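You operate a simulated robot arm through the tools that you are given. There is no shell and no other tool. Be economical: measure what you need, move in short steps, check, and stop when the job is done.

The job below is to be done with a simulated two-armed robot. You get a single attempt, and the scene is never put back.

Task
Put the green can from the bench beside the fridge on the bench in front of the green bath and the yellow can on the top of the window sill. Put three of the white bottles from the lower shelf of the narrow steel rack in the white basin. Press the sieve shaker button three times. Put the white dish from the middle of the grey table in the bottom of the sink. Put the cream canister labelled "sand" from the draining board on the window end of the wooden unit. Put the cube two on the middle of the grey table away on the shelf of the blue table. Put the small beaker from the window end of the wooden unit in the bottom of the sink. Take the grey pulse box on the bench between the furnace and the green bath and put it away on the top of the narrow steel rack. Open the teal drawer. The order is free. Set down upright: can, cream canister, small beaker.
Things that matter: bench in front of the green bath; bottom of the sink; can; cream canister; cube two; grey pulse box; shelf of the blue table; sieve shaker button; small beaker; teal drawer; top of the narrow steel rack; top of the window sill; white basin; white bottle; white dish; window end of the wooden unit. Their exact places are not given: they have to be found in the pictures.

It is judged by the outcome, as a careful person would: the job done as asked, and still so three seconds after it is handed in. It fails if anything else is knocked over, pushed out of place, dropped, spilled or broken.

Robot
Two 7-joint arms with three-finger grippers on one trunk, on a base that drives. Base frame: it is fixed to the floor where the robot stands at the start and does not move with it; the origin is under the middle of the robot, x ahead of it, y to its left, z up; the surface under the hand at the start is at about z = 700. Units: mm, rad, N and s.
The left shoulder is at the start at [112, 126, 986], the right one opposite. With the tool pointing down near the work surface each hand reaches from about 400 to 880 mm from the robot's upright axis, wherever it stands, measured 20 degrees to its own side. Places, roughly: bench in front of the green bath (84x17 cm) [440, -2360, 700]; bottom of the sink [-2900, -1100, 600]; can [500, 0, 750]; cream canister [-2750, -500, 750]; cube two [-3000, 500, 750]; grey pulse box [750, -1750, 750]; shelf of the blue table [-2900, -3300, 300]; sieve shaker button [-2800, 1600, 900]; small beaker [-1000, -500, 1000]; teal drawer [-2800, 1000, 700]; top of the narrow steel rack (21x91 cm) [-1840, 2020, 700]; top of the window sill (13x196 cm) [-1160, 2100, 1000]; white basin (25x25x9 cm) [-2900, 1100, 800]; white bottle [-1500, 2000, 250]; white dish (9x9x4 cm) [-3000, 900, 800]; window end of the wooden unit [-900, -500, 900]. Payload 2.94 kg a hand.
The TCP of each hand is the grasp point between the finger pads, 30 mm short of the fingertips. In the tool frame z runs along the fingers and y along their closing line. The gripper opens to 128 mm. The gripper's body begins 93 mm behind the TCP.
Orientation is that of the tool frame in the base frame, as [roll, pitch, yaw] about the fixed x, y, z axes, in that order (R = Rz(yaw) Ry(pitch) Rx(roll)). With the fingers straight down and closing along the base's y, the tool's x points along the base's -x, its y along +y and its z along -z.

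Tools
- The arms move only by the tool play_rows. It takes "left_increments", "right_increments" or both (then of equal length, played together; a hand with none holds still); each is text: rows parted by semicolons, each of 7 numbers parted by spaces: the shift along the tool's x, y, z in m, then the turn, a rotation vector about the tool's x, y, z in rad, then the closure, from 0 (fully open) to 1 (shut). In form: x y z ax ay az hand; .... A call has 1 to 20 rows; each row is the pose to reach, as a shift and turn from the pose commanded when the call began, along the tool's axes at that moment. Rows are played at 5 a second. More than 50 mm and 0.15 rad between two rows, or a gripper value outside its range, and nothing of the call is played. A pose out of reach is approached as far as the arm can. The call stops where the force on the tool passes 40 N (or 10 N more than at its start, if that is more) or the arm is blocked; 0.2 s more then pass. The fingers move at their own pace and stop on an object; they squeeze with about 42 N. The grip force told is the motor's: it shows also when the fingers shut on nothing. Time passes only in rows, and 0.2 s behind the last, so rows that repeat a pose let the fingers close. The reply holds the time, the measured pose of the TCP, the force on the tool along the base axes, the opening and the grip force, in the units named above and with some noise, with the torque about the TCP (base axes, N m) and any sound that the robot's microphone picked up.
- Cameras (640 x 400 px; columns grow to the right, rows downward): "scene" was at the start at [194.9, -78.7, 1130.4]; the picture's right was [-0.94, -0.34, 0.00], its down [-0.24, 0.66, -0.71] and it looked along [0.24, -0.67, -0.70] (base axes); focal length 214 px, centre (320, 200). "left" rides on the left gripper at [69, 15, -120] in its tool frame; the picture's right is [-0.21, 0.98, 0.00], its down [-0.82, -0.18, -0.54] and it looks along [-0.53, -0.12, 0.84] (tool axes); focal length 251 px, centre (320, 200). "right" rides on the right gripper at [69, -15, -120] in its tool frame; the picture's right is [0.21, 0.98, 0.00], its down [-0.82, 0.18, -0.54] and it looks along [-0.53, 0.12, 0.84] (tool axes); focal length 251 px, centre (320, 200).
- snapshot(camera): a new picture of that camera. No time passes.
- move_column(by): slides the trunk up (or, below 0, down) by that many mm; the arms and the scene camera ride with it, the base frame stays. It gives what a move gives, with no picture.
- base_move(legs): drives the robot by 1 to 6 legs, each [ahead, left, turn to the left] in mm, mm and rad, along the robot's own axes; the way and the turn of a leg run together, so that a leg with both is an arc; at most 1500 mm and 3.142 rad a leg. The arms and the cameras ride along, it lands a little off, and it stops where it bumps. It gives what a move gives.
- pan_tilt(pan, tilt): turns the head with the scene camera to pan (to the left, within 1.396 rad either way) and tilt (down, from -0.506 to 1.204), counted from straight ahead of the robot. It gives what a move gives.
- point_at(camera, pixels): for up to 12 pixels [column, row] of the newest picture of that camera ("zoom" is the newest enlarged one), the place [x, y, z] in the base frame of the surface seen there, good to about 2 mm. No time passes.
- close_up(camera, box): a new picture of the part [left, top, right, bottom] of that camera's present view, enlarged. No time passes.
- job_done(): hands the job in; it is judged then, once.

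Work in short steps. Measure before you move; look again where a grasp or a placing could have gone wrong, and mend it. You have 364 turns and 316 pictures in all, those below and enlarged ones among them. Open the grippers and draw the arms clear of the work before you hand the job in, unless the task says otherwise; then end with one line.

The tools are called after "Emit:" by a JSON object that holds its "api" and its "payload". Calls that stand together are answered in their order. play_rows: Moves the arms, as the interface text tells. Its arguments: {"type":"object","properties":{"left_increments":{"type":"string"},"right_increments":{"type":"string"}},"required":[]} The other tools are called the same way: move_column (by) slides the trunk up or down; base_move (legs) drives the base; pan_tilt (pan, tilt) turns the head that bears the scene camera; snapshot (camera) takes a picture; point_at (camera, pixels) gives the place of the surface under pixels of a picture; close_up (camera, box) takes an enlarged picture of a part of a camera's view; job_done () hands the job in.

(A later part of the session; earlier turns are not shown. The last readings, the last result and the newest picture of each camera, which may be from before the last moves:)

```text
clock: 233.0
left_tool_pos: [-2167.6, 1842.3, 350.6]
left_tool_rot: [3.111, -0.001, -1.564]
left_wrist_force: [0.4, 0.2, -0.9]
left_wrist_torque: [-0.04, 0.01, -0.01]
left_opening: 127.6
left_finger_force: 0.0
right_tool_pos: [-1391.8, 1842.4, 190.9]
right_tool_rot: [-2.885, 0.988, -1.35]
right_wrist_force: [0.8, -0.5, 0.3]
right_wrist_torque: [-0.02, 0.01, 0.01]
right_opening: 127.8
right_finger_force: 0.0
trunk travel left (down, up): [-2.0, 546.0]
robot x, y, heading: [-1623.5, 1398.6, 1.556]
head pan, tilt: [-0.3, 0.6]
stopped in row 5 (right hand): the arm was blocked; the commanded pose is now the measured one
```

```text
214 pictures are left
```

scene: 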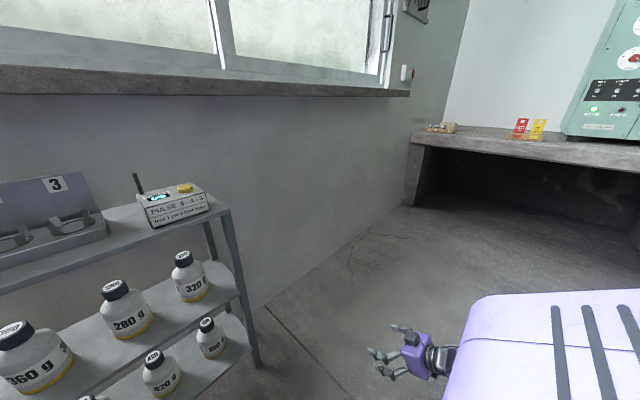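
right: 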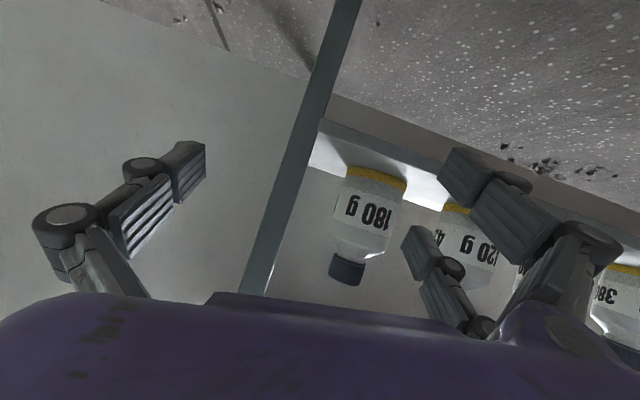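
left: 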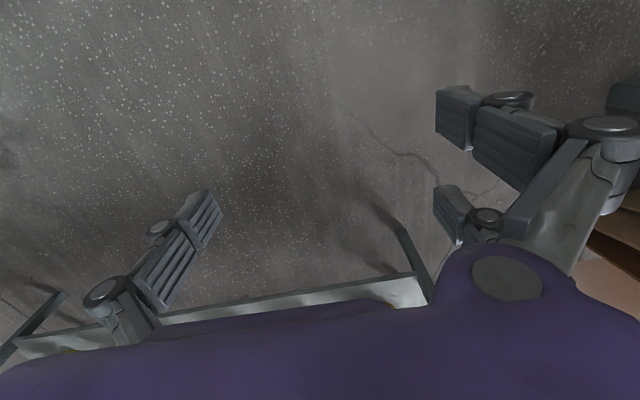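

Blocked inward (own body). Shift the base left 200 mm instead, with the hands pulled slightly back first.

Emit:
{"api": "play_rows", "payload": {"right_increments": "0 -0.04 -0.02 -0.035 0 0.06 0;0 -0.08 -0.04 -0.072 0 0.121 0;0 -0.1 -0.04 -0.072 0 0.121 0;0 -0.1 -0.04 -0.072 0 0.121 0", "left_increments": "0.04 0 0 0 0 0 0;0.08 0 0 0 0 0 0;0.12 0 0 0 0 0 0;0.15 0 0 0 0 0 0"}}

Emit:
{"api": "base_move", "payload": {"legs": [[0, 220, 0]]}}

Emit:
{"api": "snapshot", "payload": {"camera": "right"}}

Emit:
{"api": "snapshot", "payload": {"camera": "left"}}

```text
clock: 234.0
left_tool_pos: [-2163.8, 1693.0, 349.5]
left_tool_rot: [3.109, -0.004, -1.567]
left_wrist_force: [-0.1, -2.0, -0.5]
left_wrist_torque: [0.14, -0.03, 0.01]
left_opening: 127.9
left_finger_force: 0.1
right_tool_pos: [-1295.8, 1808.2, 225.8]
right_tool_rot: [3.137, 1.004, -1.575]
right_wrist_force: [-0.3, 0.6, 0.1]
right_wrist_torque: [0.03, 0.02, 0.03]
right_opening: 127.8
right_finger_force: 0.2
trunk travel left (down, up): [-2.0, 546.0]
robot x, y, heading: [-1622.2, 1396.6, 1.559]
head pan, tilt: [-0.3, 0.6]
```

```text
clock: 236.5
left_tool_pos: [-2377.6, 1697.7, 351.1]
left_tool_rot: [3.109, 0.0, -1.569]
left_wrist_force: [0.0, -1.1, -0.3]
left_wrist_torque: [0.0, -0.01, 0.04]
left_opening: 128.0
left_finger_force: 0.1
right_tool_pos: [-1509.9, 1809.6, 226.0]
right_tool_rot: [3.138, 1.004, -1.574]
right_wrist_force: [-0.2, -0.4, -0.4]
right_wrist_torque: [-0.01, 0.01, 0.01]
right_opening: 127.9
right_finger_force: 0.1
trunk travel left (down, up): [-2.0, 546.0]
robot x, y, heading: [-1837.7, 1402.5, 1.56]
head pan, tilt: [-0.3, 0.6]
```

```text
213 pictures are left
```

right: 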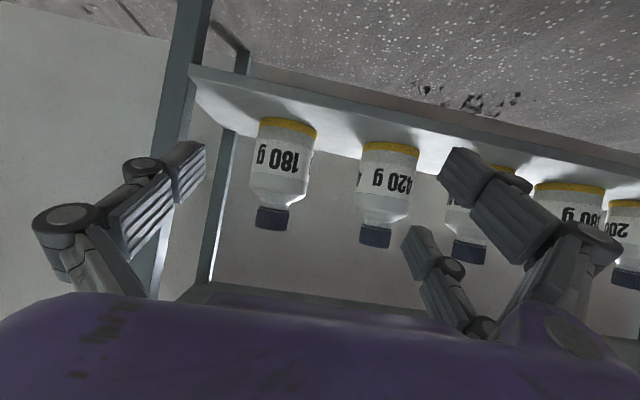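

```text
212 pictures are left
```

left: 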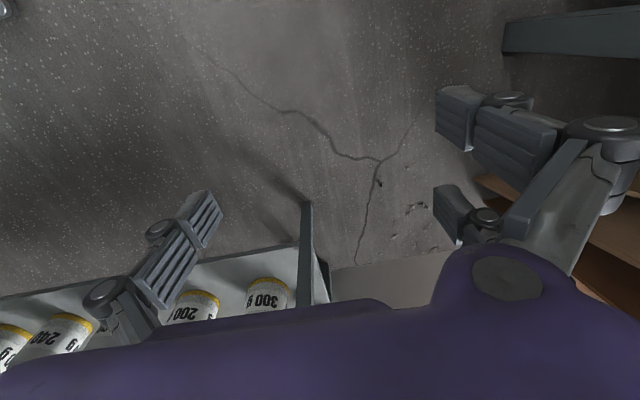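

Measure the bottles and shelf edge from the right camera.

Emit:
{"api": "point_at", "payload": {"camera": "right", "pixels": [[273, 212], [284, 165], [255, 165], [312, 170], [285, 122], [380, 180], [376, 232], [300, 300], [240, 290], [358, 180], [415, 185]]}}

```text
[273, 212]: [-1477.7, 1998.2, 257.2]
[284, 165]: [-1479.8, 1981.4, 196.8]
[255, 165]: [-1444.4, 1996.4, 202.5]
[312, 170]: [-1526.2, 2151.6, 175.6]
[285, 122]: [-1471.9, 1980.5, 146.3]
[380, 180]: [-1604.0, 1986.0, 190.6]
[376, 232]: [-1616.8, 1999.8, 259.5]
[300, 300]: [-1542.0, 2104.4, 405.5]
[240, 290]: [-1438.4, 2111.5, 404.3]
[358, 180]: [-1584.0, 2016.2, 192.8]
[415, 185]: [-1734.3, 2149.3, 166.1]
```

Bottle centre ≈(-1481,2017). Align, advance horizontally with the gripper part-closed, then grip at z≈196.

Emit:
{"api": "play_rows", "payload": {"right_increments": "0.0253 -0.029 0.0161 0 0 0 0.22;0.0038 -0.029 0.0499 0 0 0 0.22;-0.0177 -0.029 0.0836 0 0 0 0.22;-0.0392 -0.029 0.1174 0 0 0 0.22;-0.0607 -0.029 0.1512 0 0 0 0.22;-0.0821 -0.029 0.1849 0 0 0 0.22;-0.0821 -0.029 0.1849 0 0 0 0.22;-0.0821 -0.029 0.1849 0 0 0 1;-0.0821 -0.029 0.1849 0 0 0 1;-0.0821 -0.029 0.1849 0 0 0 1"}}

Emit:
{"api": "snapshot", "payload": {"camera": "right"}}

```text
clock: 238.7
left_tool_pos: [-2379.0, 1698.3, 350.8]
left_tool_rot: [3.11, -0.001, -1.57]
left_wrist_force: [0.7, 0.2, 0.3]
left_wrist_torque: [-0.03, -0.01, 0.01]
left_opening: 127.8
left_finger_force: 0.0
right_tool_pos: [-1482.1, 2011.0, 194.7]
right_tool_rot: [3.137, 1.005, -1.574]
right_wrist_force: [1.8, 1.0, 1.7]
right_wrist_torque: [0.02, 0.07, -0.07]
right_opening: 75.3
right_finger_force: 42.0
trunk travel left (down, up): [-2.0, 546.0]
robot x, y, heading: [-1837.0, 1401.7, 1.553]
head pan, tilt: [-0.3, 0.6]
```

```text
211 pictures are left
```

right: 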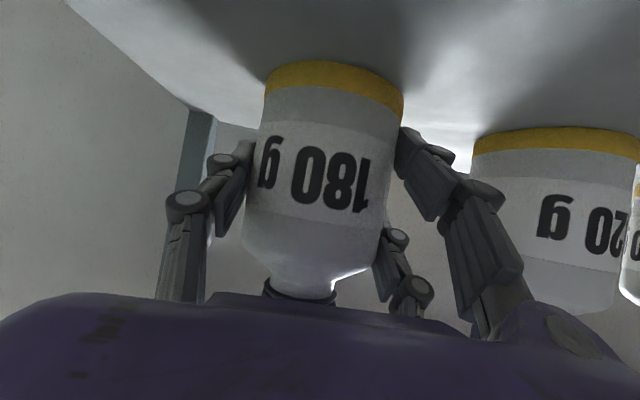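

Gripped (75.3 mm). Lift 25 mm and withdraw 240 mm.

Emit:
{"api": "play_rows", "payload": {"right_increments": "-0.0105 0 -0.0067 0 0 0 1;-0.0211 0 -0.0134 0 0 0 1;0.0004 0 -0.0472 0 0 0 1;0.0219 0 -0.081 0 0 0 1;0.0434 0 -0.1147 0 0 0 1;0.0649 0 -0.1485 0 0 0 1;0.0863 0 -0.1823 0 0 0 1;0.1078 0 -0.216 0 0 0 1"}}

Emit:
{"api": "snapshot", "payload": {"camera": "right"}}

```text
clock: 240.5
left_tool_pos: [-2378.7, 1696.5, 350.5]
left_tool_rot: [3.11, 0.0, -1.569]
left_wrist_force: [0.8, -0.1, 1.3]
left_wrist_torque: [0.0, -0.03, -0.02]
left_opening: 128.0
left_finger_force: 0.0
right_tool_pos: [-1481.1, 1768.2, 218.7]
right_tool_rot: [3.139, 1.004, -1.573]
right_wrist_force: [-0.6, 0.5, -1.8]
right_wrist_torque: [-0.03, 0.02, 0.0]
right_opening: 75.1
right_finger_force: 42.4
trunk travel left (down, up): [-2.0, 546.0]
robot x, y, heading: [-1836.6, 1406.3, 1.548]
head pan, tilt: [-0.3, 0.6]
```

```text
210 pictures are left
```

right: 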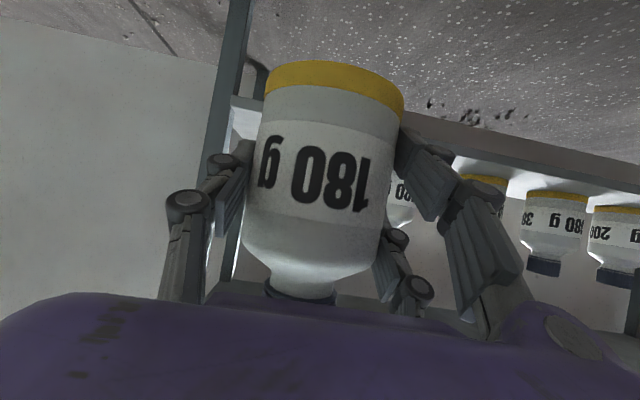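

Now the left hand: pitch forward and come in front of the leftmost bottle (~x -2195).

Emit:
{"api": "play_rows", "payload": {"left_increments": "-0.012 -0.023 0.016 0 -0.125 0 0;-0.023 -0.046 0.031 0 -0.25 0 0;-0.035 -0.069 0.047 0 -0.375 0 0;-0.047 -0.092 0.063 0 -0.5 0 0;-0.058 -0.115 0.078 0 -0.625 0 0;-0.07 -0.138 0.094 0 -0.75 0 0;-0.082 -0.161 0.11 0 -0.875 0 0;-0.093 -0.184 0.125 0 -1.0 0 0;-0.093 -0.184 0.125 0 -1.0 0 0"}}

Emit:
{"api": "snapshot", "payload": {"camera": "left"}}

```text
clock: 242.5
left_tool_pos: [-2283.1, 1936.0, 457.1]
left_tool_rot: [-3.124, 0.871, -1.612]
left_wrist_force: [-0.3, 0.4, 1.8]
left_wrist_torque: [-0.02, -0.05, -0.01]
left_opening: 127.8
left_finger_force: 0.1
left hand out of reach, approached as far as the arm can: row 2, 3, 4, 5, 6, 7, 8, 9
right_tool_pos: [-1480.1, 1769.1, 219.8]
right_tool_rot: [3.137, 1.002, -1.573]
right_wrist_force: [-0.4, -0.9, -2.3]
right_wrist_torque: [-0.03, -0.02, 0.01]
right_opening: 75.2
right_finger_force: 42.2
trunk travel left (down, up): [-2.0, 546.0]
robot x, y, heading: [-1838.0, 1400.2, 1.552]
head pan, tilt: [-0.3, 0.6]
```

```text
209 pictures are left
```

left: 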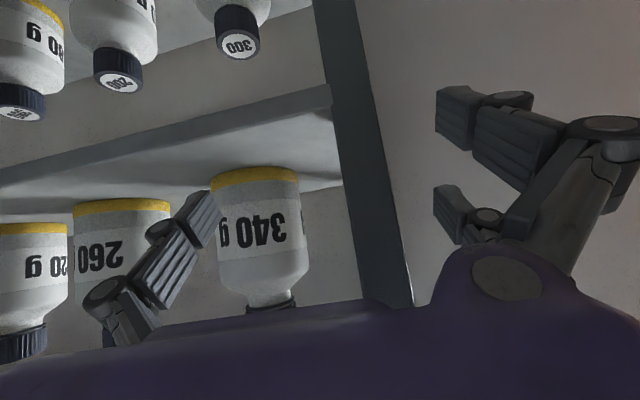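

The left arm didn't flip posture and went to the rack post. Retract it straight back, then back the base up.

Emit:
{"api": "play_rows", "payload": {"left_increments": "0.026 0 -0.031 0 0 0 0;0.052 0 -0.062 0 0 0 0;0.078 0 -0.092 0 0 0 0;0.104 0 -0.123 0 0 0 0;0.13 0 -0.153 0 0 0 0;0.15 0 -0.18 0 0 0 0"}}

Emit:
{"api": "base_move", "payload": {"legs": [[-280, 0, 0]]}}

Emit:
{"api": "snapshot", "payload": {"camera": "left"}}

```text
clock: 243.9
left_tool_pos: [-2334.2, 1903.8, 467.6]
left_tool_rot: [-3.116, 0.853, -1.613]
left_wrist_force: [0.2, 0.5, 0.2]
left_wrist_torque: [0.05, 0.0, 0.0]
left_opening: 128.1
left_finger_force: 0.0
left hand out of reach, approached as far as the arm can: row 1, 2, 3, 4, 5, 6
right_tool_pos: [-1480.4, 1768.8, 218.7]
right_tool_rot: [3.139, 1.003, -1.575]
right_wrist_force: [0.8, -1.8, -1.7]
right_wrist_torque: [0.0, -0.02, -0.04]
right_opening: 75.3
right_finger_force: 41.9
trunk travel left (down, up): [-2.0, 546.0]
robot x, y, heading: [-1834.3, 1403.7, 1.555]
head pan, tilt: [-0.3, 0.6]
```

```text
clock: 245.9
left_tool_pos: [-2337.7, 1617.8, 467.7]
left_tool_rot: [-3.118, 0.851, -1.615]
left_wrist_force: [0.2, 0.5, 0.3]
left_wrist_torque: [0.01, -0.03, 0.01]
left_opening: 127.9
left_finger_force: 0.0
right_tool_pos: [-1484.1, 1482.3, 219.4]
right_tool_rot: [3.139, 1.003, -1.576]
right_wrist_force: [0.4, -0.7, -1.7]
right_wrist_torque: [-0.03, 0.0, -0.02]
right_opening: 75.2
right_finger_force: 42.5
trunk travel left (down, up): [-2.0, 546.0]
robot x, y, heading: [-1841.7, 1118.8, 1.554]
head pan, tilt: [-0.3, 0.6]
```

```text
208 pictures are left
```

left: 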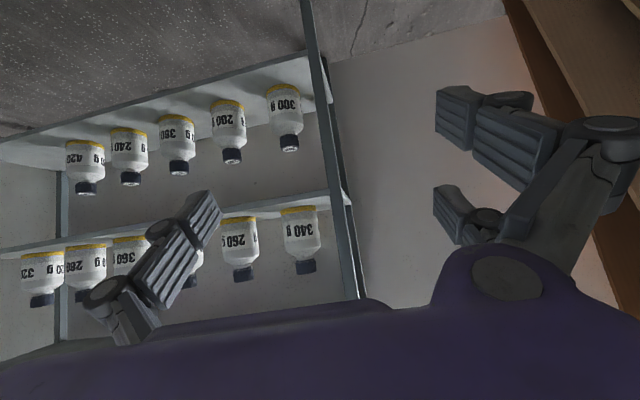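

Bring the left hand vertical to robot-relative (445,+549), z≈306.

Emit:
{"api": "play_rows", "payload": {"left_increments": "0.022 0.007 0.009 0 0.12 0 0;0.045 0.015 0.019 0 0.24 0 0;0.067 0.022 0.028 0 0.36 0 0;0.09 0.03 0.038 0 0.48 0 0;0.112 0.037 0.047 0 0.6 0 0;0.135 0.045 0.057 0 0.73 0 0;0.157 0.052 0.066 0 0.85 0 0;0.157 0.052 0.066 0 0.85 0 0"}}

Emit:
{"api": "play_rows", "payload": {"left_increments": "0 0 0 0 -0.14 0 0;0 0 0 0 -0.28 0 0;0 0 0 0 -0.42 0 0;0 0 0 0 -0.56 0 0;0 0 0 0 -0.7 0 0;0 0 0 0 -0.84 0 0;0 0 0.02 0 -0.98 0 0;0 0 0.04 0 -1.0 0 0"}}

Emit:
{"api": "snapshot", "payload": {"camera": "left"}}

```text
clock: 247.6
left_tool_pos: [-2257.9, 1923.7, 691.6]
left_tool_rot: [-3.107, 0.936, -1.801]
left_wrist_force: [-1.7, -30.3, 22.8]
left_wrist_torque: [0.51, -0.29, -2.49]
left_opening: 128.7
left_finger_force: 0.0
left hand out of reach, approached as far as the arm can: row 5, 6
right_tool_pos: [-1486.6, 1482.4, 220.9]
right_tool_rot: [3.139, 1.005, -1.571]
right_wrist_force: [-0.1, 0.4, -2.5]
right_wrist_torque: [-0.04, 0.0, -0.03]
right_opening: 75.2
right_finger_force: 41.9
trunk travel left (down, up): [-2.0, 546.0]
robot x, y, heading: [-1842.6, 1112.9, 1.559]
head pan, tilt: [-0.3, 0.6]
stopped in row 8 (left hand): the force on the tool passed its limit at 294 N (the readings are from after the stop); the commanded pose is now the measured one
```

```text
clock: 248.2
left_tool_pos: [-2264.4, 1926.8, 688.3]
left_tool_rot: [-3.114, 1.15, -1.805]
left_wrist_force: [0.5, -3.6, 6.6]
left_wrist_torque: [0.2, 0.13, -0.79]
left_opening: 128.4
left_finger_force: 0.2
left hand out of reach, approached as far as the arm can: row 2, 3
right_tool_pos: [-1485.8, 1480.7, 219.1]
right_tool_rot: [3.139, 1.002, -1.574]
right_wrist_force: [0.7, 0.0, -1.7]
right_wrist_torque: [0.02, 0.01, -0.02]
right_opening: 75.1
right_finger_force: 42.3
trunk travel left (down, up): [-2.0, 546.0]
robot x, y, heading: [-1846.0, 1111.7, 1.551]
head pan, tilt: [-0.3, 0.6]
stopped in row 3 (left hand): the force on the tool passed its limit at 66 N (the readings are from after the stop); the commanded pose is now the measured one
```

```text
207 pictures are left
```

left: 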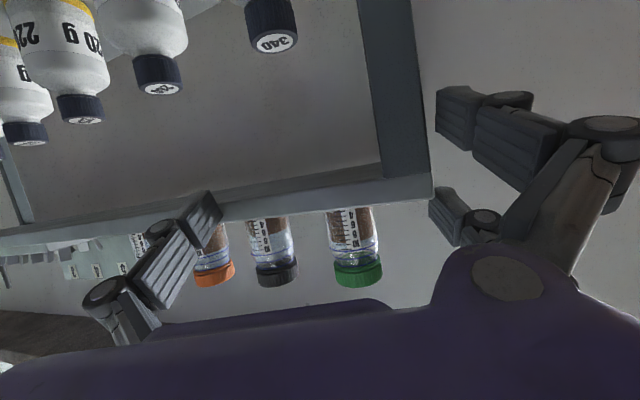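

The left arm jumped and hit the rack's top edge. Move the base straight back to free it, then look at the scene.

Emit:
{"api": "base_move", "payload": {"legs": [[-150, 0, 0]]}}

Emit:
{"api": "pan_tilt", "payload": {"pan": 0.1, "tilt": 0.5}}

Emit:
{"api": "snapshot", "payload": {"camera": "scene"}}

Emit:
{"api": "snapshot", "payload": {"camera": "left"}}

```text
clock: 249.6
left_tool_pos: [-2266.2, 1777.8, 686.7]
left_tool_rot: [-3.11, 1.147, -1.799]
left_wrist_force: [0.5, 0.5, 1.1]
left_wrist_torque: [-0.03, -0.05, 0.02]
left_opening: 127.9
left_finger_force: 0.1
right_tool_pos: [-1486.3, 1333.7, 220.0]
right_tool_rot: [3.139, 1.002, -1.576]
right_wrist_force: [0.4, 1.0, -1.4]
right_wrist_torque: [0.0, 0.02, 0.01]
right_opening: 75.4
right_finger_force: 42.3
trunk travel left (down, up): [-2.0, 546.0]
robot x, y, heading: [-1846.6, 967.6, 1.554]
head pan, tilt: [-0.3, 0.6]
```

```text
clock: 250.4
left_tool_pos: [-2265.8, 1778.9, 685.7]
left_tool_rot: [-3.111, 1.145, -1.8]
left_wrist_force: [0.4, 0.5, -0.2]
left_wrist_torque: [0.0, -0.02, -0.01]
left_opening: 127.9
left_finger_force: 0.0
right_tool_pos: [-1486.8, 1333.9, 219.4]
right_tool_rot: [3.138, 1.002, -1.576]
right_wrist_force: [-0.7, 0.1, -2.4]
right_wrist_torque: [0.0, 0.01, -0.03]
right_opening: 75.3
right_finger_force: 41.7
trunk travel left (down, up): [-2.0, 546.0]
robot x, y, heading: [-1842.6, 966.7, 1.556]
head pan, tilt: [0.099, 0.499]
```

```text
206 pictures are left
```

scene: 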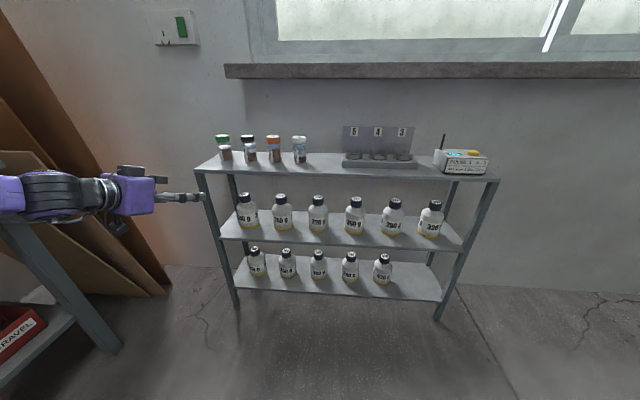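

```text
205 pictures are left
```

left: 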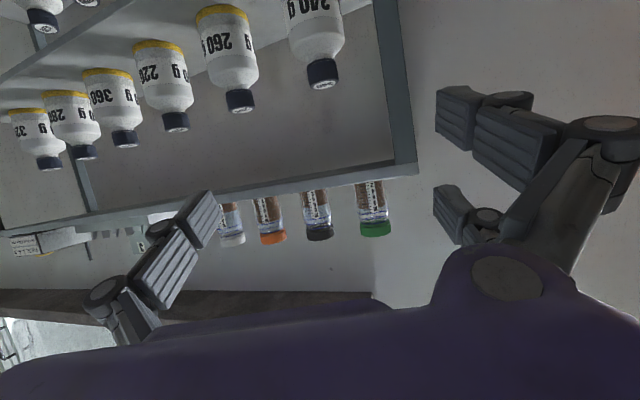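

All seems standing. Verify the rack hasn't shifted.

Emit:
{"api": "point_at", "payload": {"camera": "scene", "pixels": [[497, 181], [196, 172], [383, 258], [350, 256], [318, 254], [286, 253], [255, 250], [224, 138], [460, 155], [380, 297], [465, 162]]}}

```text
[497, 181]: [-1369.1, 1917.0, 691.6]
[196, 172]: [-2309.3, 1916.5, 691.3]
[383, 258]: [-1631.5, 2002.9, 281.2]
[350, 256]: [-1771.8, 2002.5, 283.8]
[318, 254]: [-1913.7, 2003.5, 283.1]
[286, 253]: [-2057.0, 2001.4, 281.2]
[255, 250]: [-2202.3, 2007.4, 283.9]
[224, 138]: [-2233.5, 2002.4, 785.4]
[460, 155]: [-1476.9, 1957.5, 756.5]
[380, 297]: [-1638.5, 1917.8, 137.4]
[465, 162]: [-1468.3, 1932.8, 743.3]
```

Rack and contents look unmoved. I'll use only the right arm for bottles. Raise the trunk and look at the basin area on the left.

Emit:
{"api": "move_column", "payload": {"by": 450}}

Emit:
{"api": "pan_tilt", "payload": {"pan": 1.2, "tilt": 0.5}}

Emit:
{"api": "snapshot", "payload": {"camera": "scene"}}

```text
refused: 450 is not a number from -400 to 400
```

```text
clock: 251.8
left_tool_pos: [-2264.9, 1778.2, 685.5]
left_tool_rot: [-3.111, 1.146, -1.797]
left_wrist_force: [0.9, 0.6, 0.4]
left_wrist_torque: [0.02, -0.03, 0.02]
left_opening: 127.8
left_finger_force: 0.1
right_tool_pos: [-1486.2, 1334.2, 219.0]
right_tool_rot: [3.137, 1.002, -1.575]
right_wrist_force: [0.0, -0.1, -1.8]
right_wrist_torque: [-0.04, 0.05, -0.04]
right_opening: 75.3
right_finger_force: 42.1
trunk travel left (down, up): [-2.0, 546.0]
robot x, y, heading: [-1845.1, 969.2, 1.556]
head pan, tilt: [1.201, 0.499]
```

```text
204 pictures are left
```

scene: 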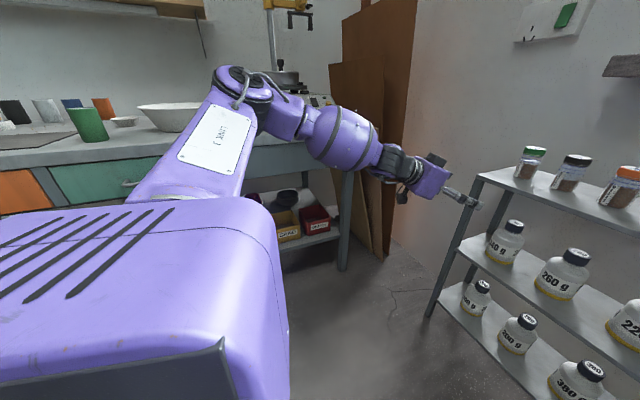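

Raise the trunk 400 mm.

Emit:
{"api": "move_column", "payload": {"by": 400}}

Emit:
{"api": "snapshot", "payload": {"camera": "scene"}}

```text
clock: 255.6
left_tool_pos: [-2267.4, 1778.6, 1085.5]
left_tool_rot: [-3.11, 1.144, -1.799]
left_wrist_force: [0.0, 0.2, 0.1]
left_wrist_torque: [0.04, 0.02, 0.01]
left_opening: 128.1
left_finger_force: 0.0
right_tool_pos: [-1487.3, 1334.3, 618.9]
right_tool_rot: [3.138, 1.001, -1.577]
right_wrist_force: [-0.5, -0.1, -1.9]
right_wrist_torque: [-0.04, 0.0, 0.0]
right_opening: 75.4
right_finger_force: 42.5
trunk travel left (down, up): [-402.0, 146.0]
robot x, y, heading: [-1846.6, 969.9, 1.554]
head pan, tilt: [1.201, 0.499]
```

```text
203 pictures are left
```

scene: 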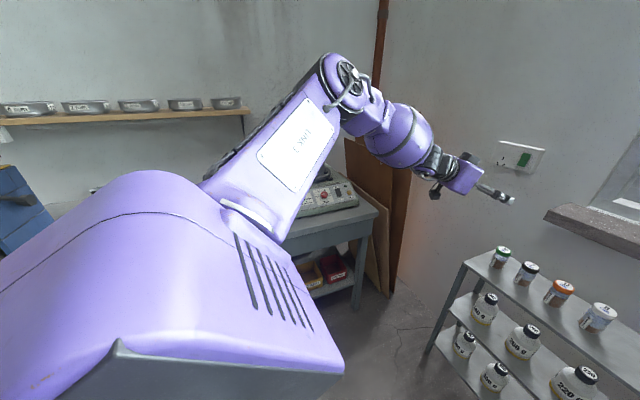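

Bring the left hand back to a natural downward posture near the robot.

Emit:
{"api": "play_rows", "payload": {"left_increments": "0.007 -0.03 -0.032 0 0.115 0 0;0.014 -0.06 -0.063 0 0.23 0 0;0.022 -0.09 -0.095 0 0.345 0 0;0.029 -0.12 -0.127 0 0.46 0 0;0.036 -0.15 -0.158 0 0.573 0 0;0.043 -0.18 -0.19 0 0.69 0 0;0.05 -0.21 -0.222 0 0.8 0 0;0.058 -0.24 -0.254 0 0.92 0 0;0.065 -0.27 -0.285 0 1.03 0 0;0.072 -0.301 -0.317 0 1.146 0 0;0.072 -0.301 -0.317 0 1.146 0 0"}}

Emit:
{"api": "snapshot", "payload": {"camera": "scene"}}

```text
clock: 258.0
left_tool_pos: [-2093.0, 1402.8, 931.5]
left_tool_rot: [-2.812, 0.313, -1.748]
left_wrist_force: [0.4, -0.7, 0.5]
left_wrist_torque: [0.02, 0.02, 0.03]
left_opening: 128.2
left_finger_force: 0.1
left hand out of reach, approached as far as the arm can: row 3, 4, 5, 6, 7, 8, 9, 10, 11
right_tool_pos: [-1487.6, 1334.9, 618.6]
right_tool_rot: [3.141, 1.002, -1.574]
right_wrist_force: [0.3, 1.1, -1.4]
right_wrist_torque: [-0.03, -0.02, 0.01]
right_opening: 75.5
right_finger_force: 41.9
trunk travel left (down, up): [-402.0, 146.0]
robot x, y, heading: [-1845.4, 966.4, 1.551]
head pan, tilt: [1.201, 0.499]
```

```text
202 pictures are left
```

scene: 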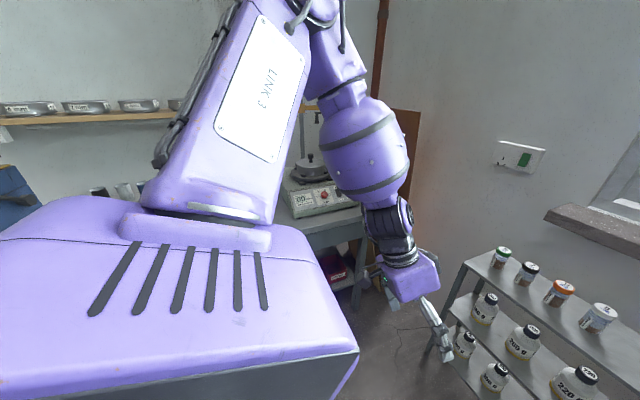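

Move a little north, then turn left to face the grey table (basin side).

Emit:
{"api": "base_move", "payload": {"legs": [[180, 0, 0], [0, 0, 1.58]]}}

Emit:
{"api": "pan_tilt", "payload": {"pan": 0.0, "tilt": 0.55}}

Emit:
{"api": "snapshot", "payload": {"camera": "scene"}}

```text
clock: 263.3
left_tool_pos: [-2277.6, 903.5, 930.7]
left_tool_rot: [-2.811, 0.313, -0.179]
left_wrist_force: [-0.4, -0.1, 0.0]
left_wrist_torque: [0.02, -0.02, -0.03]
left_opening: 128.0
left_finger_force: 0.1
right_tool_pos: [-2207.3, 1507.3, 619.6]
right_tool_rot: [3.141, 1.001, -0.008]
right_wrist_force: [0.3, -0.3, -1.2]
right_wrist_torque: [0.01, -0.01, 0.03]
right_opening: 75.4
right_finger_force: 41.8
trunk travel left (down, up): [-402.0, 146.0]
robot x, y, heading: [-1846.4, 1147.3, 3.114]
head pan, tilt: [1.201, 0.499]
```

```text
clock: 264.7
left_tool_pos: [-2277.9, 903.3, 932.4]
left_tool_rot: [-2.812, 0.313, -0.18]
left_wrist_force: [0.1, -0.2, -1.0]
left_wrist_torque: [0.0, -0.01, 0.01]
left_opening: 127.8
left_finger_force: 0.0
right_tool_pos: [-2207.3, 1506.9, 618.2]
right_tool_rot: [3.14, 1.001, -0.009]
right_wrist_force: [0.6, -0.8, -1.8]
right_wrist_torque: [0.02, 0.01, -0.01]
right_opening: 75.0
right_finger_force: 41.6
trunk travel left (down, up): [-402.0, 146.0]
robot x, y, heading: [-1845.1, 1146.5, 3.124]
head pan, tilt: [0.0, 0.55]
```

```text
201 pictures are left
```

scene: 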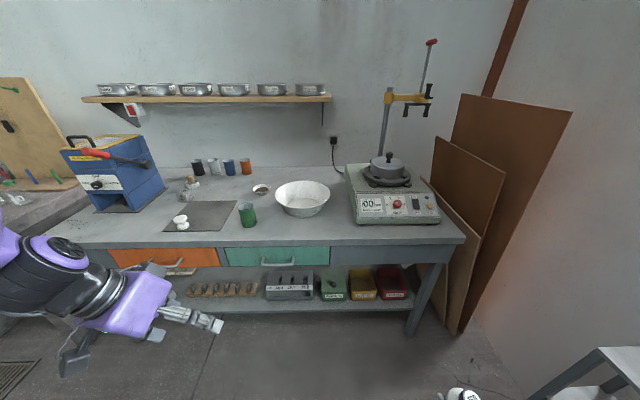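

A clear view: basin (302,198), shaker (397,204), teal drawer (278,257). Zoom in for details.

Emit:
{"api": "close_up", "payload": {"camera": "scene", "box": [150, 140, 350, 265]}}

Emit:
{"api": "point_at", "payload": {"camera": "scene", "pixels": [[302, 200], [277, 190], [329, 192], [303, 183], [302, 216], [262, 189], [278, 262], [297, 262], [263, 264], [320, 243], [397, 204], [450, 240]]}}

Emit:
{"api": "close_up", "payload": {"camera": "scene", "box": [340, 150, 450, 230]}}

```text
3.20 times, centred on (250, 202) of scene
```

zoom: 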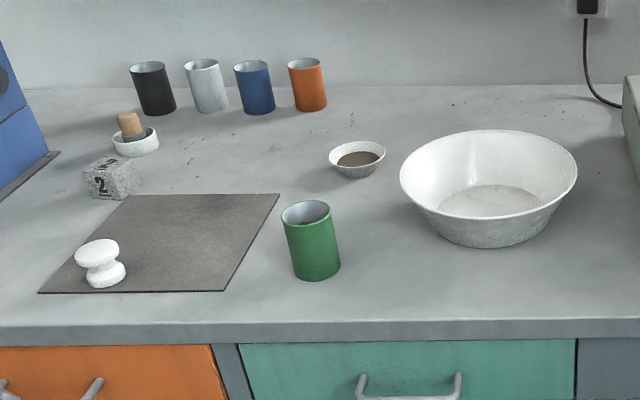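

```text
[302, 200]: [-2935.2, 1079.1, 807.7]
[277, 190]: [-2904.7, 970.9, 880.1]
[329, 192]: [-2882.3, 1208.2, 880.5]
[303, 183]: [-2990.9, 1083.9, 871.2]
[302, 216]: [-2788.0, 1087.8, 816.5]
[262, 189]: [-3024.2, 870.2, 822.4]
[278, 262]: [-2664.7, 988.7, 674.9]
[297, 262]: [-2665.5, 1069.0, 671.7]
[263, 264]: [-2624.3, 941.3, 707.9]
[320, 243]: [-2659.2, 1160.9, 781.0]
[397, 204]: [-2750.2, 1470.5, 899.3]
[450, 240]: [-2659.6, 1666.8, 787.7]
```

```text
5.00 times, centred on (395, 190) of scene
```

zoom: 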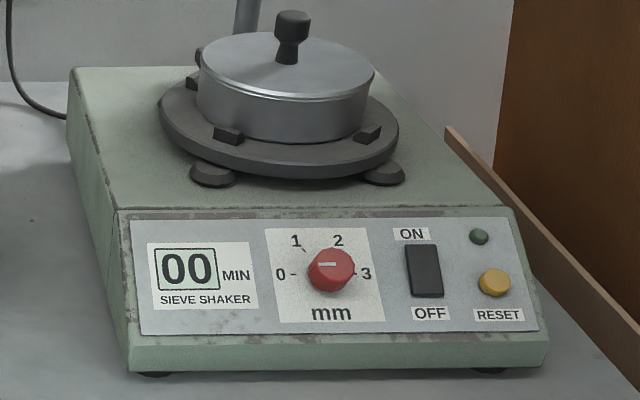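

Basin centre ≈(-2895,1088), rim z 880, table z≈790, front x≈-2660; the yellow RESET push-button is the only button on the shaker; cube "2" is at zoom (110,178), the dish at (357,158). Raise the trunk and test raising the right hand with the bottle.

Emit:
{"api": "move_column", "payload": {"by": 144}}

Emit:
{"api": "play_rows", "payload": {"right_increments": "-0.034 0 -0.022 0 0 0 1;-0.068 0 -0.043 0 0 0 1;-0.101 0 -0.065 0 0 0 1;-0.135 0 -0.086 0 0 0 1;-0.169 0 -0.107 0 0 0 1;-0.186 0 -0.118 0 0 0 1;-0.186 0 -0.118 0 0 0 1"}}

Emit:
{"api": "snapshot", "payload": {"camera": "scene"}}

```text
clock: 266.4
left_tool_pos: [-2281.9, 902.4, 1151.2]
left_tool_rot: [-2.835, 0.505, -0.191]
left_wrist_force: [0.0, 0.1, -0.4]
left_wrist_torque: [0.01, 0.0, 0.06]
left_opening: 127.9
left_finger_force: 0.1
right_tool_pos: [-2207.0, 1505.7, 762.4]
right_tool_rot: [3.139, 0.999, -0.009]
right_wrist_force: [-0.7, -0.7, -2.5]
right_wrist_torque: [-0.01, -0.02, -0.02]
right_opening: 75.1
right_finger_force: 42.4
trunk travel left (down, up): [-546.0, 2.0]
robot x, y, heading: [-1842.8, 1148.7, 3.121]
head pan, tilt: [0.0, 0.55]
```

```text
clock: 268.0
left_tool_pos: [-2281.4, 901.5, 1152.9]
left_tool_rot: [-2.836, 0.506, -0.19]
left_wrist_force: [0.4, -0.6, -0.1]
left_wrist_torque: [-0.04, -0.03, 0.02]
left_opening: 128.0
left_finger_force: 0.1
right_tool_pos: [-2207.1, 1507.3, 983.8]
right_tool_rot: [3.137, 1.003, -0.008]
right_wrist_force: [-0.4, -0.2, -1.8]
right_wrist_torque: [0.01, -0.01, -0.01]
right_opening: 75.1
right_finger_force: 41.6
trunk travel left (down, up): [-546.0, 2.0]
robot x, y, heading: [-1841.5, 1144.2, 3.121]
head pan, tilt: [0.0, 0.55]
```

```text
198 pictures are left
```

scene: 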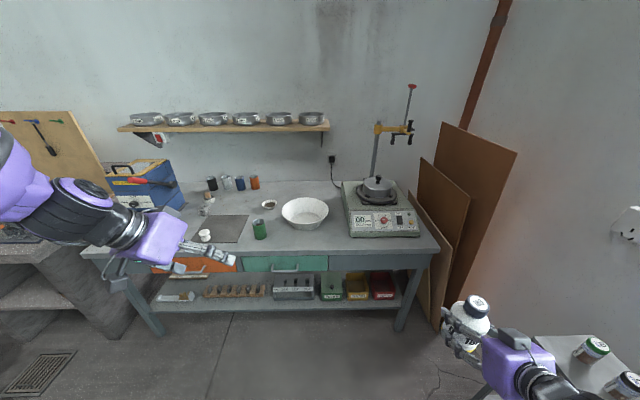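

Measure the crusher and points around the table for clearance; shift the right hand inward 130 mm.

Emit:
{"api": "point_at", "payload": {"camera": "scene", "pixels": [[150, 165], [185, 180], [130, 190], [165, 215], [268, 203], [205, 205], [260, 228], [310, 212], [150, 240], [415, 235]]}}

Emit:
{"api": "play_rows", "payload": {"right_increments": "0 0.045 0 0 0 0 1;0 0.09 0 0 0 0 1;0 0.13 0 0 0 0 1;0 0.13 0 0 0 0 1"}}

```text
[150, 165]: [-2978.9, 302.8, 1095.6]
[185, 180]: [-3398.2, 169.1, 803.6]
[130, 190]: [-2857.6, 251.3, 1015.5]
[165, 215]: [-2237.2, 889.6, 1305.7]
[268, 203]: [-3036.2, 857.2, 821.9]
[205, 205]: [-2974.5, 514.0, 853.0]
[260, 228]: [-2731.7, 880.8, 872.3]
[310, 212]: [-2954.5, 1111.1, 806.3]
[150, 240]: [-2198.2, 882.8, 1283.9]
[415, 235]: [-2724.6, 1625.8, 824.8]
```

```text
clock: 269.0
left_tool_pos: [-2279.7, 903.1, 1151.5]
left_tool_rot: [-2.836, 0.506, -0.192]
left_wrist_force: [-0.8, -0.1, 0.0]
left_wrist_torque: [-0.02, 0.03, 0.04]
left_opening: 128.0
left_finger_force: 0.0
right_tool_pos: [-2208.5, 1378.6, 984.8]
right_tool_rot: [3.139, 1.002, -0.008]
right_wrist_force: [-0.8, 0.5, -1.2]
right_wrist_torque: [-0.05, 0.0, 0.02]
right_opening: 75.3
right_finger_force: 41.8
trunk travel left (down, up): [-546.0, 2.0]
robot x, y, heading: [-1843.4, 1149.2, 3.119]
head pan, tilt: [0.0, 0.55]
```

Crusher is at y<350, fine. Drive ahead 475 mm, then left 335 mm to stand before the basin.

Emit:
{"api": "base_move", "payload": {"legs": [[475, 0, 0], [0, 335, 0]]}}

Emit:
{"api": "snapshot", "payload": {"camera": "scene"}}

Emit:
{"api": "snapshot", "payload": {"camera": "right"}}

```text
clock: 275.0
left_tool_pos: [-2766.7, 571.7, 1152.3]
left_tool_rot: [-2.836, 0.505, -0.19]
left_wrist_force: [1.0, -0.7, 0.1]
left_wrist_torque: [0.02, 0.01, -0.01]
left_opening: 127.8
left_finger_force: 0.0
right_tool_pos: [-2693.8, 1049.5, 984.5]
right_tool_rot: [3.141, 1.003, -0.007]
right_wrist_force: [-0.8, 0.5, -2.0]
right_wrist_torque: [-0.04, -0.07, -0.03]
right_opening: 75.3
right_finger_force: 42.2
trunk travel left (down, up): [-546.0, 2.0]
robot x, y, heading: [-2327.7, 817.3, 3.121]
head pan, tilt: [0.0, 0.55]
```

```text
197 pictures are left
```

scene: 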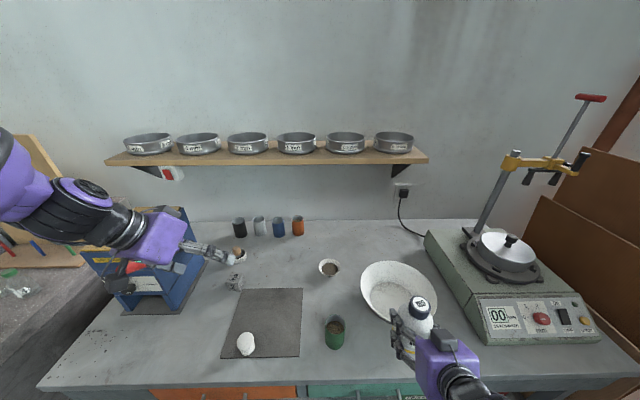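

```text
196 pictures are left
```

right: 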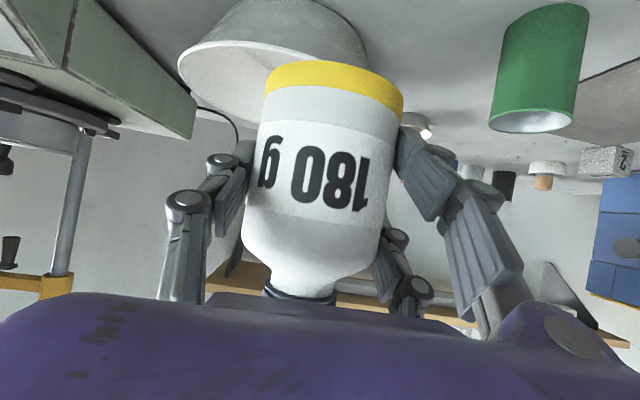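

Measure the basin rim and inner bottom from here, and dish/cube for later.

Emit:
{"api": "point_at", "payload": {"camera": "scene", "pixels": [[362, 284], [436, 293], [394, 263], [372, 312], [385, 298], [395, 290], [405, 300], [329, 268], [234, 281], [335, 325], [240, 255]]}}

Emit:
{"api": "close_up", "payload": {"camera": "scene", "box": [300, 230, 480, 350]}}

```text
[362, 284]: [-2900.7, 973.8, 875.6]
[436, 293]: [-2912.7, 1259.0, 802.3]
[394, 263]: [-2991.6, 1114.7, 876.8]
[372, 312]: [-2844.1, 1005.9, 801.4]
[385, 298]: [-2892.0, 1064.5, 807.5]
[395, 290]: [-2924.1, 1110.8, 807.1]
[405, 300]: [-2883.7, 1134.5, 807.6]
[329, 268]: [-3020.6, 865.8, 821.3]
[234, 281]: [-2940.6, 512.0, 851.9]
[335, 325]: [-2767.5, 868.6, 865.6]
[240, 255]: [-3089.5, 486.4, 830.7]
```

```text
3.33 times, centred on (390, 290) of scene
```

zoom: 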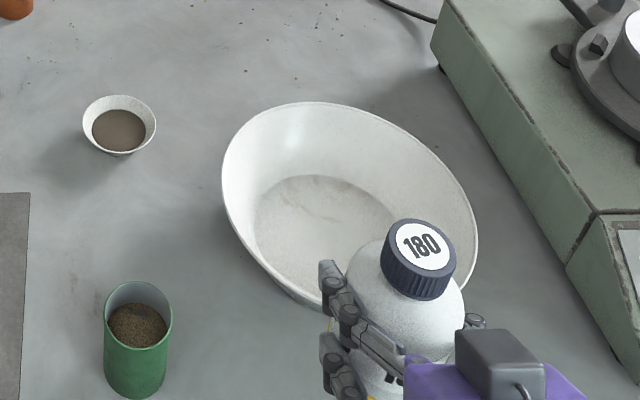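

Place bottle 1 at about (-2920,1046): forward 226 mm at height, then down.

Emit:
{"api": "play_rows", "payload": {"right_increments": "-0.0203 0.001 0.0317 0 0 0 1;-0.0406 0.002 0.0634 0 0 0 1;-0.0609 0.003 0.0951 0 0 0 1;-0.0812 0.004 0.1268 0 0 0 1;-0.1015 0.004 0.1585 0 0 0 1;-0.1218 0.004 0.1903 0 0 0 1;-0.0915 0.004 0.2097 0 0 0 1;-0.0612 0.004 0.2291 0 0 0 1;-0.0359 0.004 0.2453 0 0 0 1;-0.0275 0.004 0.2507 0 0 0 1;-0.0224 0.004 0.2539 0 0 0 1"}}

Emit:
{"api": "snapshot", "payload": {"camera": "scene"}}

Emit:
{"api": "snapshot", "payload": {"camera": "right"}}

```text
clock: 277.1
left_tool_pos: [-2763.9, 571.2, 1153.9]
left_tool_rot: [-2.836, 0.508, -0.192]
left_wrist_force: [-0.1, 0.3, 0.4]
left_wrist_torque: [0.0, 0.01, -0.02]
left_opening: 127.9
left_finger_force: 0.1
right_tool_pos: [-2923.8, 1046.6, 892.0]
right_tool_rot: [-3.135, 1.029, 0.001]
right_wrist_force: [13.4, 1.0, 30.4]
right_wrist_torque: [0.31, -4.96, -0.02]
right_opening: 74.8
right_finger_force: 41.3
trunk travel left (down, up): [-546.0, 2.0]
robot x, y, heading: [-2330.4, 817.9, 3.123]
head pan, tilt: [0.0, 0.55]
stopped in row 10 (right hand): the force on the tool passed its limit at 44 N (the readings are from after the stop); the commanded pose is now the measured one
```

```text
194 pictures are left
```

scene: 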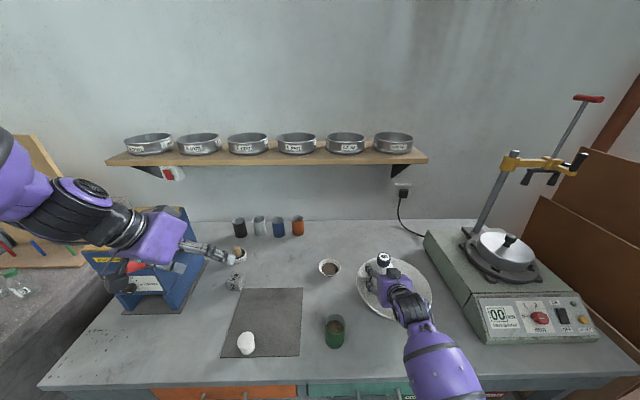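

```text
193 pictures are left
```

right: 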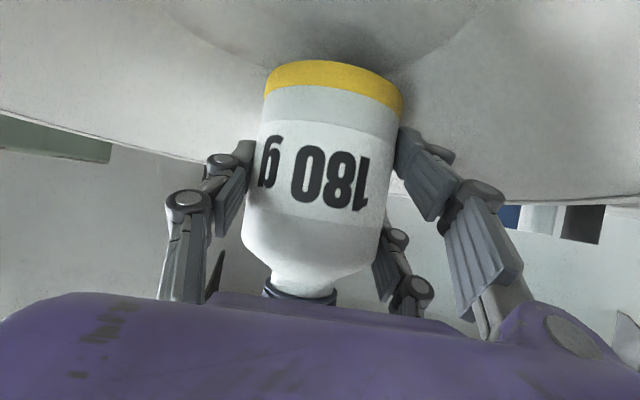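

Base touches the sloping wall (bottom radius ≈70 mm). Lift slightly, shift to the centre line, and lower again.

Emit:
{"api": "play_rows", "payload": {"right_increments": "-0.0168 0 -0.0108 0 0 0 1;-0.0168 -0.042 -0.0108 0 0.026 0 1;0 -0.042 0 0 0.026 0 1;0.0084 -0.042 0.0054 0 0.026 0 1;0.0168 -0.042 0.0108 0 0.026 0 1;0.021 -0.042 0.0135 0 0.026 0 1;0.0253 -0.042 0.0162 0 0.026 0 1"}}

Emit:
{"api": "snapshot", "payload": {"camera": "scene"}}

```text
clock: 278.2
left_tool_pos: [-2764.0, 571.0, 1154.0]
left_tool_rot: [-2.838, 0.508, -0.19]
left_wrist_force: [-1.9, -0.3, -0.4]
left_wrist_torque: [0.02, -0.04, 0.01]
left_opening: 127.9
left_finger_force: 0.1
right_tool_pos: [-2924.8, 1089.4, 889.7]
right_tool_rot: [-3.13, 1.012, 0.006]
right_wrist_force: [9.6, -0.4, 24.6]
right_wrist_torque: [0.22, -3.9, -0.08]
right_opening: 75.1
right_finger_force: 42.3
trunk travel left (down, up): [-546.0, 2.0]
robot x, y, heading: [-2327.9, 818.1, 3.117]
head pan, tilt: [0.0, 0.55]
stopped in row 5 (right hand): the force on the tool passed its limit at 53 N (the readings are from after the stop); the commanded pose is now the measured one
```

```text
192 pictures are left
```

scene: 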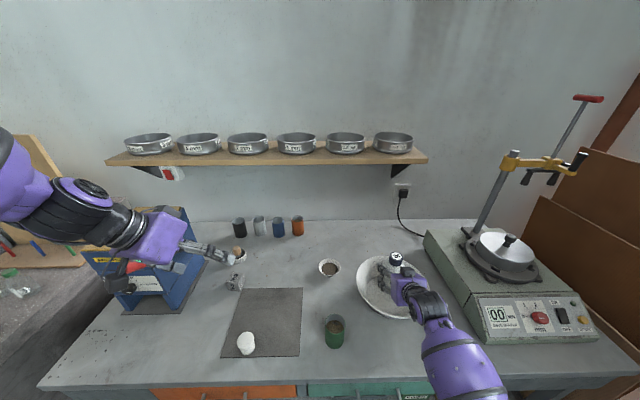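

The wrist camera housing is what meets the front rim. Make the hand steeper (pitch 0.65, bottle leaning 20°), then lower.

Emit:
{"api": "play_rows", "payload": {"right_increments": "-0.017 0 -0.0106 0 0 0 1;-0.0339 0 -0.0212 0 0.12 0 1;-0.0339 0 -0.0212 0 0.24 0 1;-0.0339 0 -0.0212 0 0.355 0 1;-0.0116 0 -0.0191 0 0.355 0 1;0.005 0 -0.0085 0 0.355 0 1;0.0118 0 -0.0041 0 0.355 0 1;0.0168 0 -0.0009 0 0.355 0 1;0.0202 0 0.0012 0 0.355 0 1;0.0236 0 0.0034 0 0.355 0 1"}}

Emit:
{"api": "snapshot", "payload": {"camera": "right"}}

```text
clock: 280.4
left_tool_pos: [-2763.0, 572.0, 1154.8]
left_tool_rot: [-2.835, 0.511, -0.192]
left_wrist_force: [0.1, 0.1, -0.8]
left_wrist_torque: [0.02, 0.03, 0.0]
left_opening: 127.7
left_finger_force: 0.1
right_tool_pos: [-2916.9, 1089.6, 871.1]
right_tool_rot: [-3.13, 0.668, 0.001]
right_wrist_force: [6.4, 1.9, 33.4]
right_wrist_torque: [0.01, 0.35, -0.09]
right_opening: 75.7
right_finger_force: 41.7
trunk travel left (down, up): [-546.0, 2.0]
robot x, y, heading: [-2328.2, 816.0, 3.119]
head pan, tilt: [0.0, 0.55]
```

```text
191 pictures are left
```

right: 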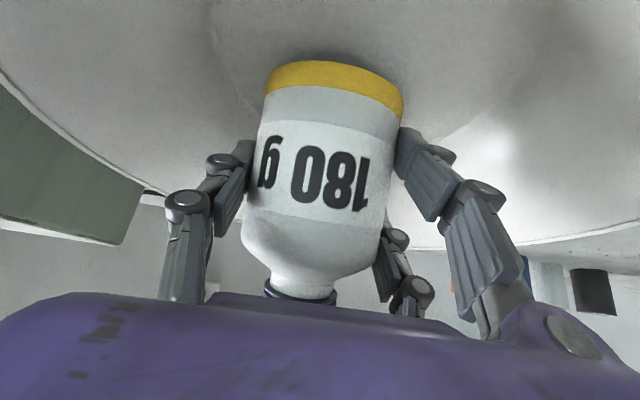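

The base edge is on the basin bottom. Ease up 3 mm, release, and withdraw upward.

Emit:
{"api": "play_rows", "payload": {"right_increments": "-0.002 0 -0.0025 0 0 0 1;-0.002 0 -0.0025 0 0 0 0.3;-0.002 0 -0.0025 0 0 0 0;-0.002 0 -0.0025 0 0 0 0;0 0 -0.04 0 0 0 0;0 0 -0.085 0 0 0 0;0 0 -0.13 0 0 0 0;-0.02 0 -0.17 0 0 0 0;-0.04 0 -0.2 0 0 0 0"}}

Emit:
{"api": "snapshot", "payload": {"camera": "scene"}}

Emit:
{"api": "snapshot", "payload": {"camera": "right"}}

```text
clock: 282.4
left_tool_pos: [-2766.7, 571.7, 1152.6]
left_tool_rot: [-2.836, 0.506, -0.191]
left_wrist_force: [-0.4, 0.3, 0.8]
left_wrist_torque: [0.01, -0.02, -0.01]
left_opening: 127.8
left_finger_force: 0.0
right_tool_pos: [-2828.3, 1089.6, 1044.8]
right_tool_rot: [-3.135, 0.647, -0.001]
right_wrist_force: [0.5, 0.7, -0.6]
right_wrist_torque: [-0.02, -0.02, 0.0]
right_opening: 128.0
right_finger_force: 0.1
trunk travel left (down, up): [-546.0, 2.0]
robot x, y, heading: [-2325.1, 819.9, 3.119]
head pan, tilt: [0.0, 0.55]
```

```text
190 pictures are left
```

scene: 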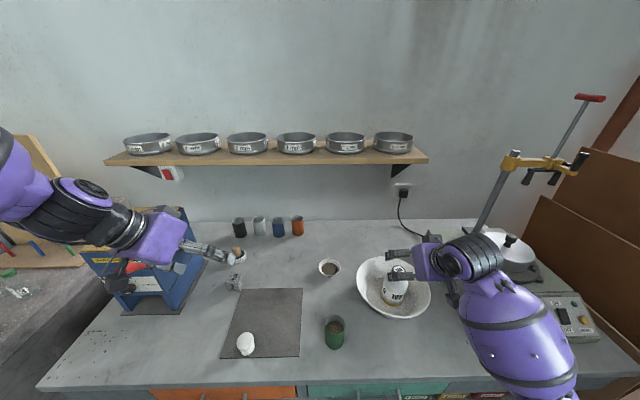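

```text
189 pictures are left
```

right: 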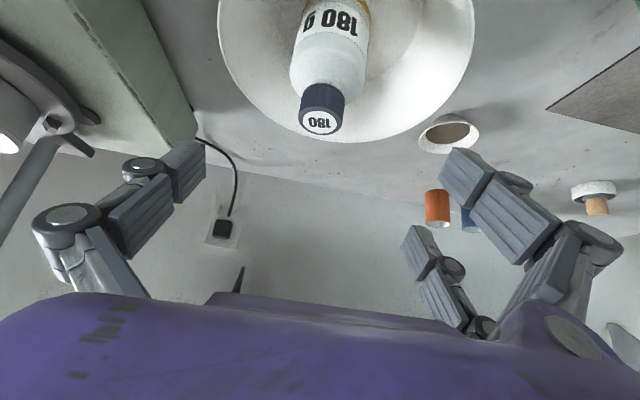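

Bottle 1 stands in the basin. Back off and turn to the rack for the next bottle.

Emit:
{"api": "base_move", "payload": {"legs": [[-480, 0, 0], [0, -330, 0], [0, 0, -1.56]]}}

Emit:
{"api": "play_rows", "payload": {"left_increments": "0.03 0 -0.01 0 0 0 0;0.06 0 -0.02 0 0 0 0;0.09 0 -0.03 0 0 0 0;0.12 0 -0.04 0 0 0 0"}}

```text
clock: 292.1
left_tool_pos: [-2086.3, 1568.9, 1152.4]
left_tool_rot: [-2.836, 0.506, -1.766]
left_wrist_force: [0.5, 0.1, -0.2]
left_wrist_torque: [-0.02, 0.01, -0.01]
left_opening: 127.6
left_finger_force: 0.2
right_tool_pos: [-1570.8, 1626.7, 1044.2]
right_tool_rot: [-3.136, 0.647, -1.575]
right_wrist_force: [-0.3, 0.3, -0.2]
right_wrist_torque: [-0.01, 0.0, 0.03]
right_opening: 128.4
right_finger_force: 0.1
trunk travel left (down, up): [-546.0, 2.0]
robot x, y, heading: [-1845.6, 1130.6, 1.546]
head pan, tilt: [0.0, 0.55]
```

```text
clock: 293.1
left_tool_pos: [-2124.9, 1449.8, 1128.3]
left_tool_rot: [-2.834, 0.506, -1.766]
left_wrist_force: [0.3, 0.4, -0.3]
left_wrist_torque: [0.02, -0.04, 0.0]
left_opening: 127.9
left_finger_force: 0.0
right_tool_pos: [-1570.5, 1626.4, 1045.9]
right_tool_rot: [-3.137, 0.651, -1.574]
right_wrist_force: [0.0, 0.4, -0.1]
right_wrist_torque: [0.01, 0.01, 0.02]
right_opening: 127.8
right_finger_force: 0.0
trunk travel left (down, up): [-546.0, 2.0]
robot x, y, heading: [-1844.5, 1130.0, 1.544]
head pan, tilt: [0.0, 0.55]
```

Return the right hand to the low-pick pose (pitch 1.0, out to the side).

Emit:
{"api": "play_rows", "payload": {"right_increments": "0.0337 -0.0114 0.0239 0 -0.05 0 0;0.0673 -0.0229 0.0478 0 -0.1 0 0;0.101 -0.0343 0.0717 0 -0.15 0 0;0.1347 -0.0457 0.0956 0 -0.2 0 0;0.1684 -0.0571 0.1195 0 -0.25 0 0;0.202 -0.0686 0.1434 0 -0.3 0 0;0.2357 -0.08 0.1673 0 -0.35 0 0;0.2357 -0.08 0.1673 0 -0.35 0 0"}}

Emit:
{"api": "move_column", "payload": {"by": -200}}

Emit:
{"api": "snapshot", "payload": {"camera": "scene"}}

```text
clock: 294.9
left_tool_pos: [-2125.0, 1451.0, 1128.3]
left_tool_rot: [-2.836, 0.504, -1.766]
left_wrist_force: [0.2, -0.9, -1.1]
left_wrist_torque: [0.0, 0.01, 0.0]
left_opening: 128.0
left_finger_force: 0.1
right_tool_pos: [-1489.6, 1539.4, 768.3]
right_tool_rot: [-3.131, 0.996, -1.571]
right_wrist_force: [0.1, 0.0, 0.4]
right_wrist_torque: [-0.01, 0.01, -0.01]
right_opening: 128.0
right_finger_force: 0.1
trunk travel left (down, up): [-546.0, 2.0]
robot x, y, heading: [-1846.4, 1128.1, 1.547]
head pan, tilt: [0.0, 0.55]
```

```text
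clock: 297.0
left_tool_pos: [-2125.4, 1411.0, 807.5]
left_tool_rot: [-2.762, 0.075, -1.745]
left_wrist_force: [0.3, -0.4, -0.2]
left_wrist_torque: [0.0, 0.02, 0.03]
left_opening: 128.1
left_finger_force: 0.1
right_tool_pos: [-1488.8, 1540.6, 570.4]
right_tool_rot: [-3.134, 0.997, -1.572]
right_wrist_force: [-0.8, 0.4, -0.6]
right_wrist_torque: [0.0, 0.03, 0.02]
right_opening: 127.9
right_finger_force: 0.2
trunk travel left (down, up): [-346.0, 202.0]
robot x, y, heading: [-1846.1, 1130.3, 1.544]
head pan, tilt: [0.0, 0.55]
```

```text
188 pictures are left
```

scene: 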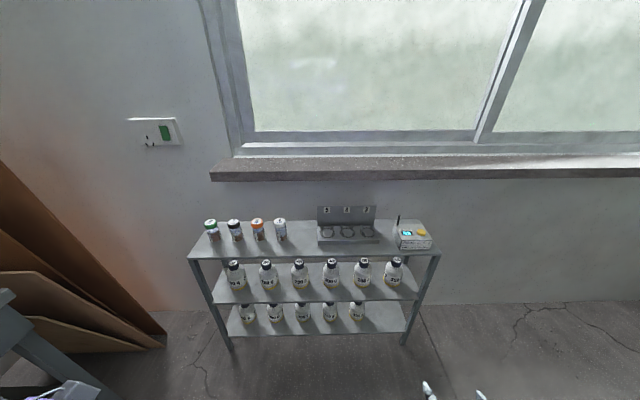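

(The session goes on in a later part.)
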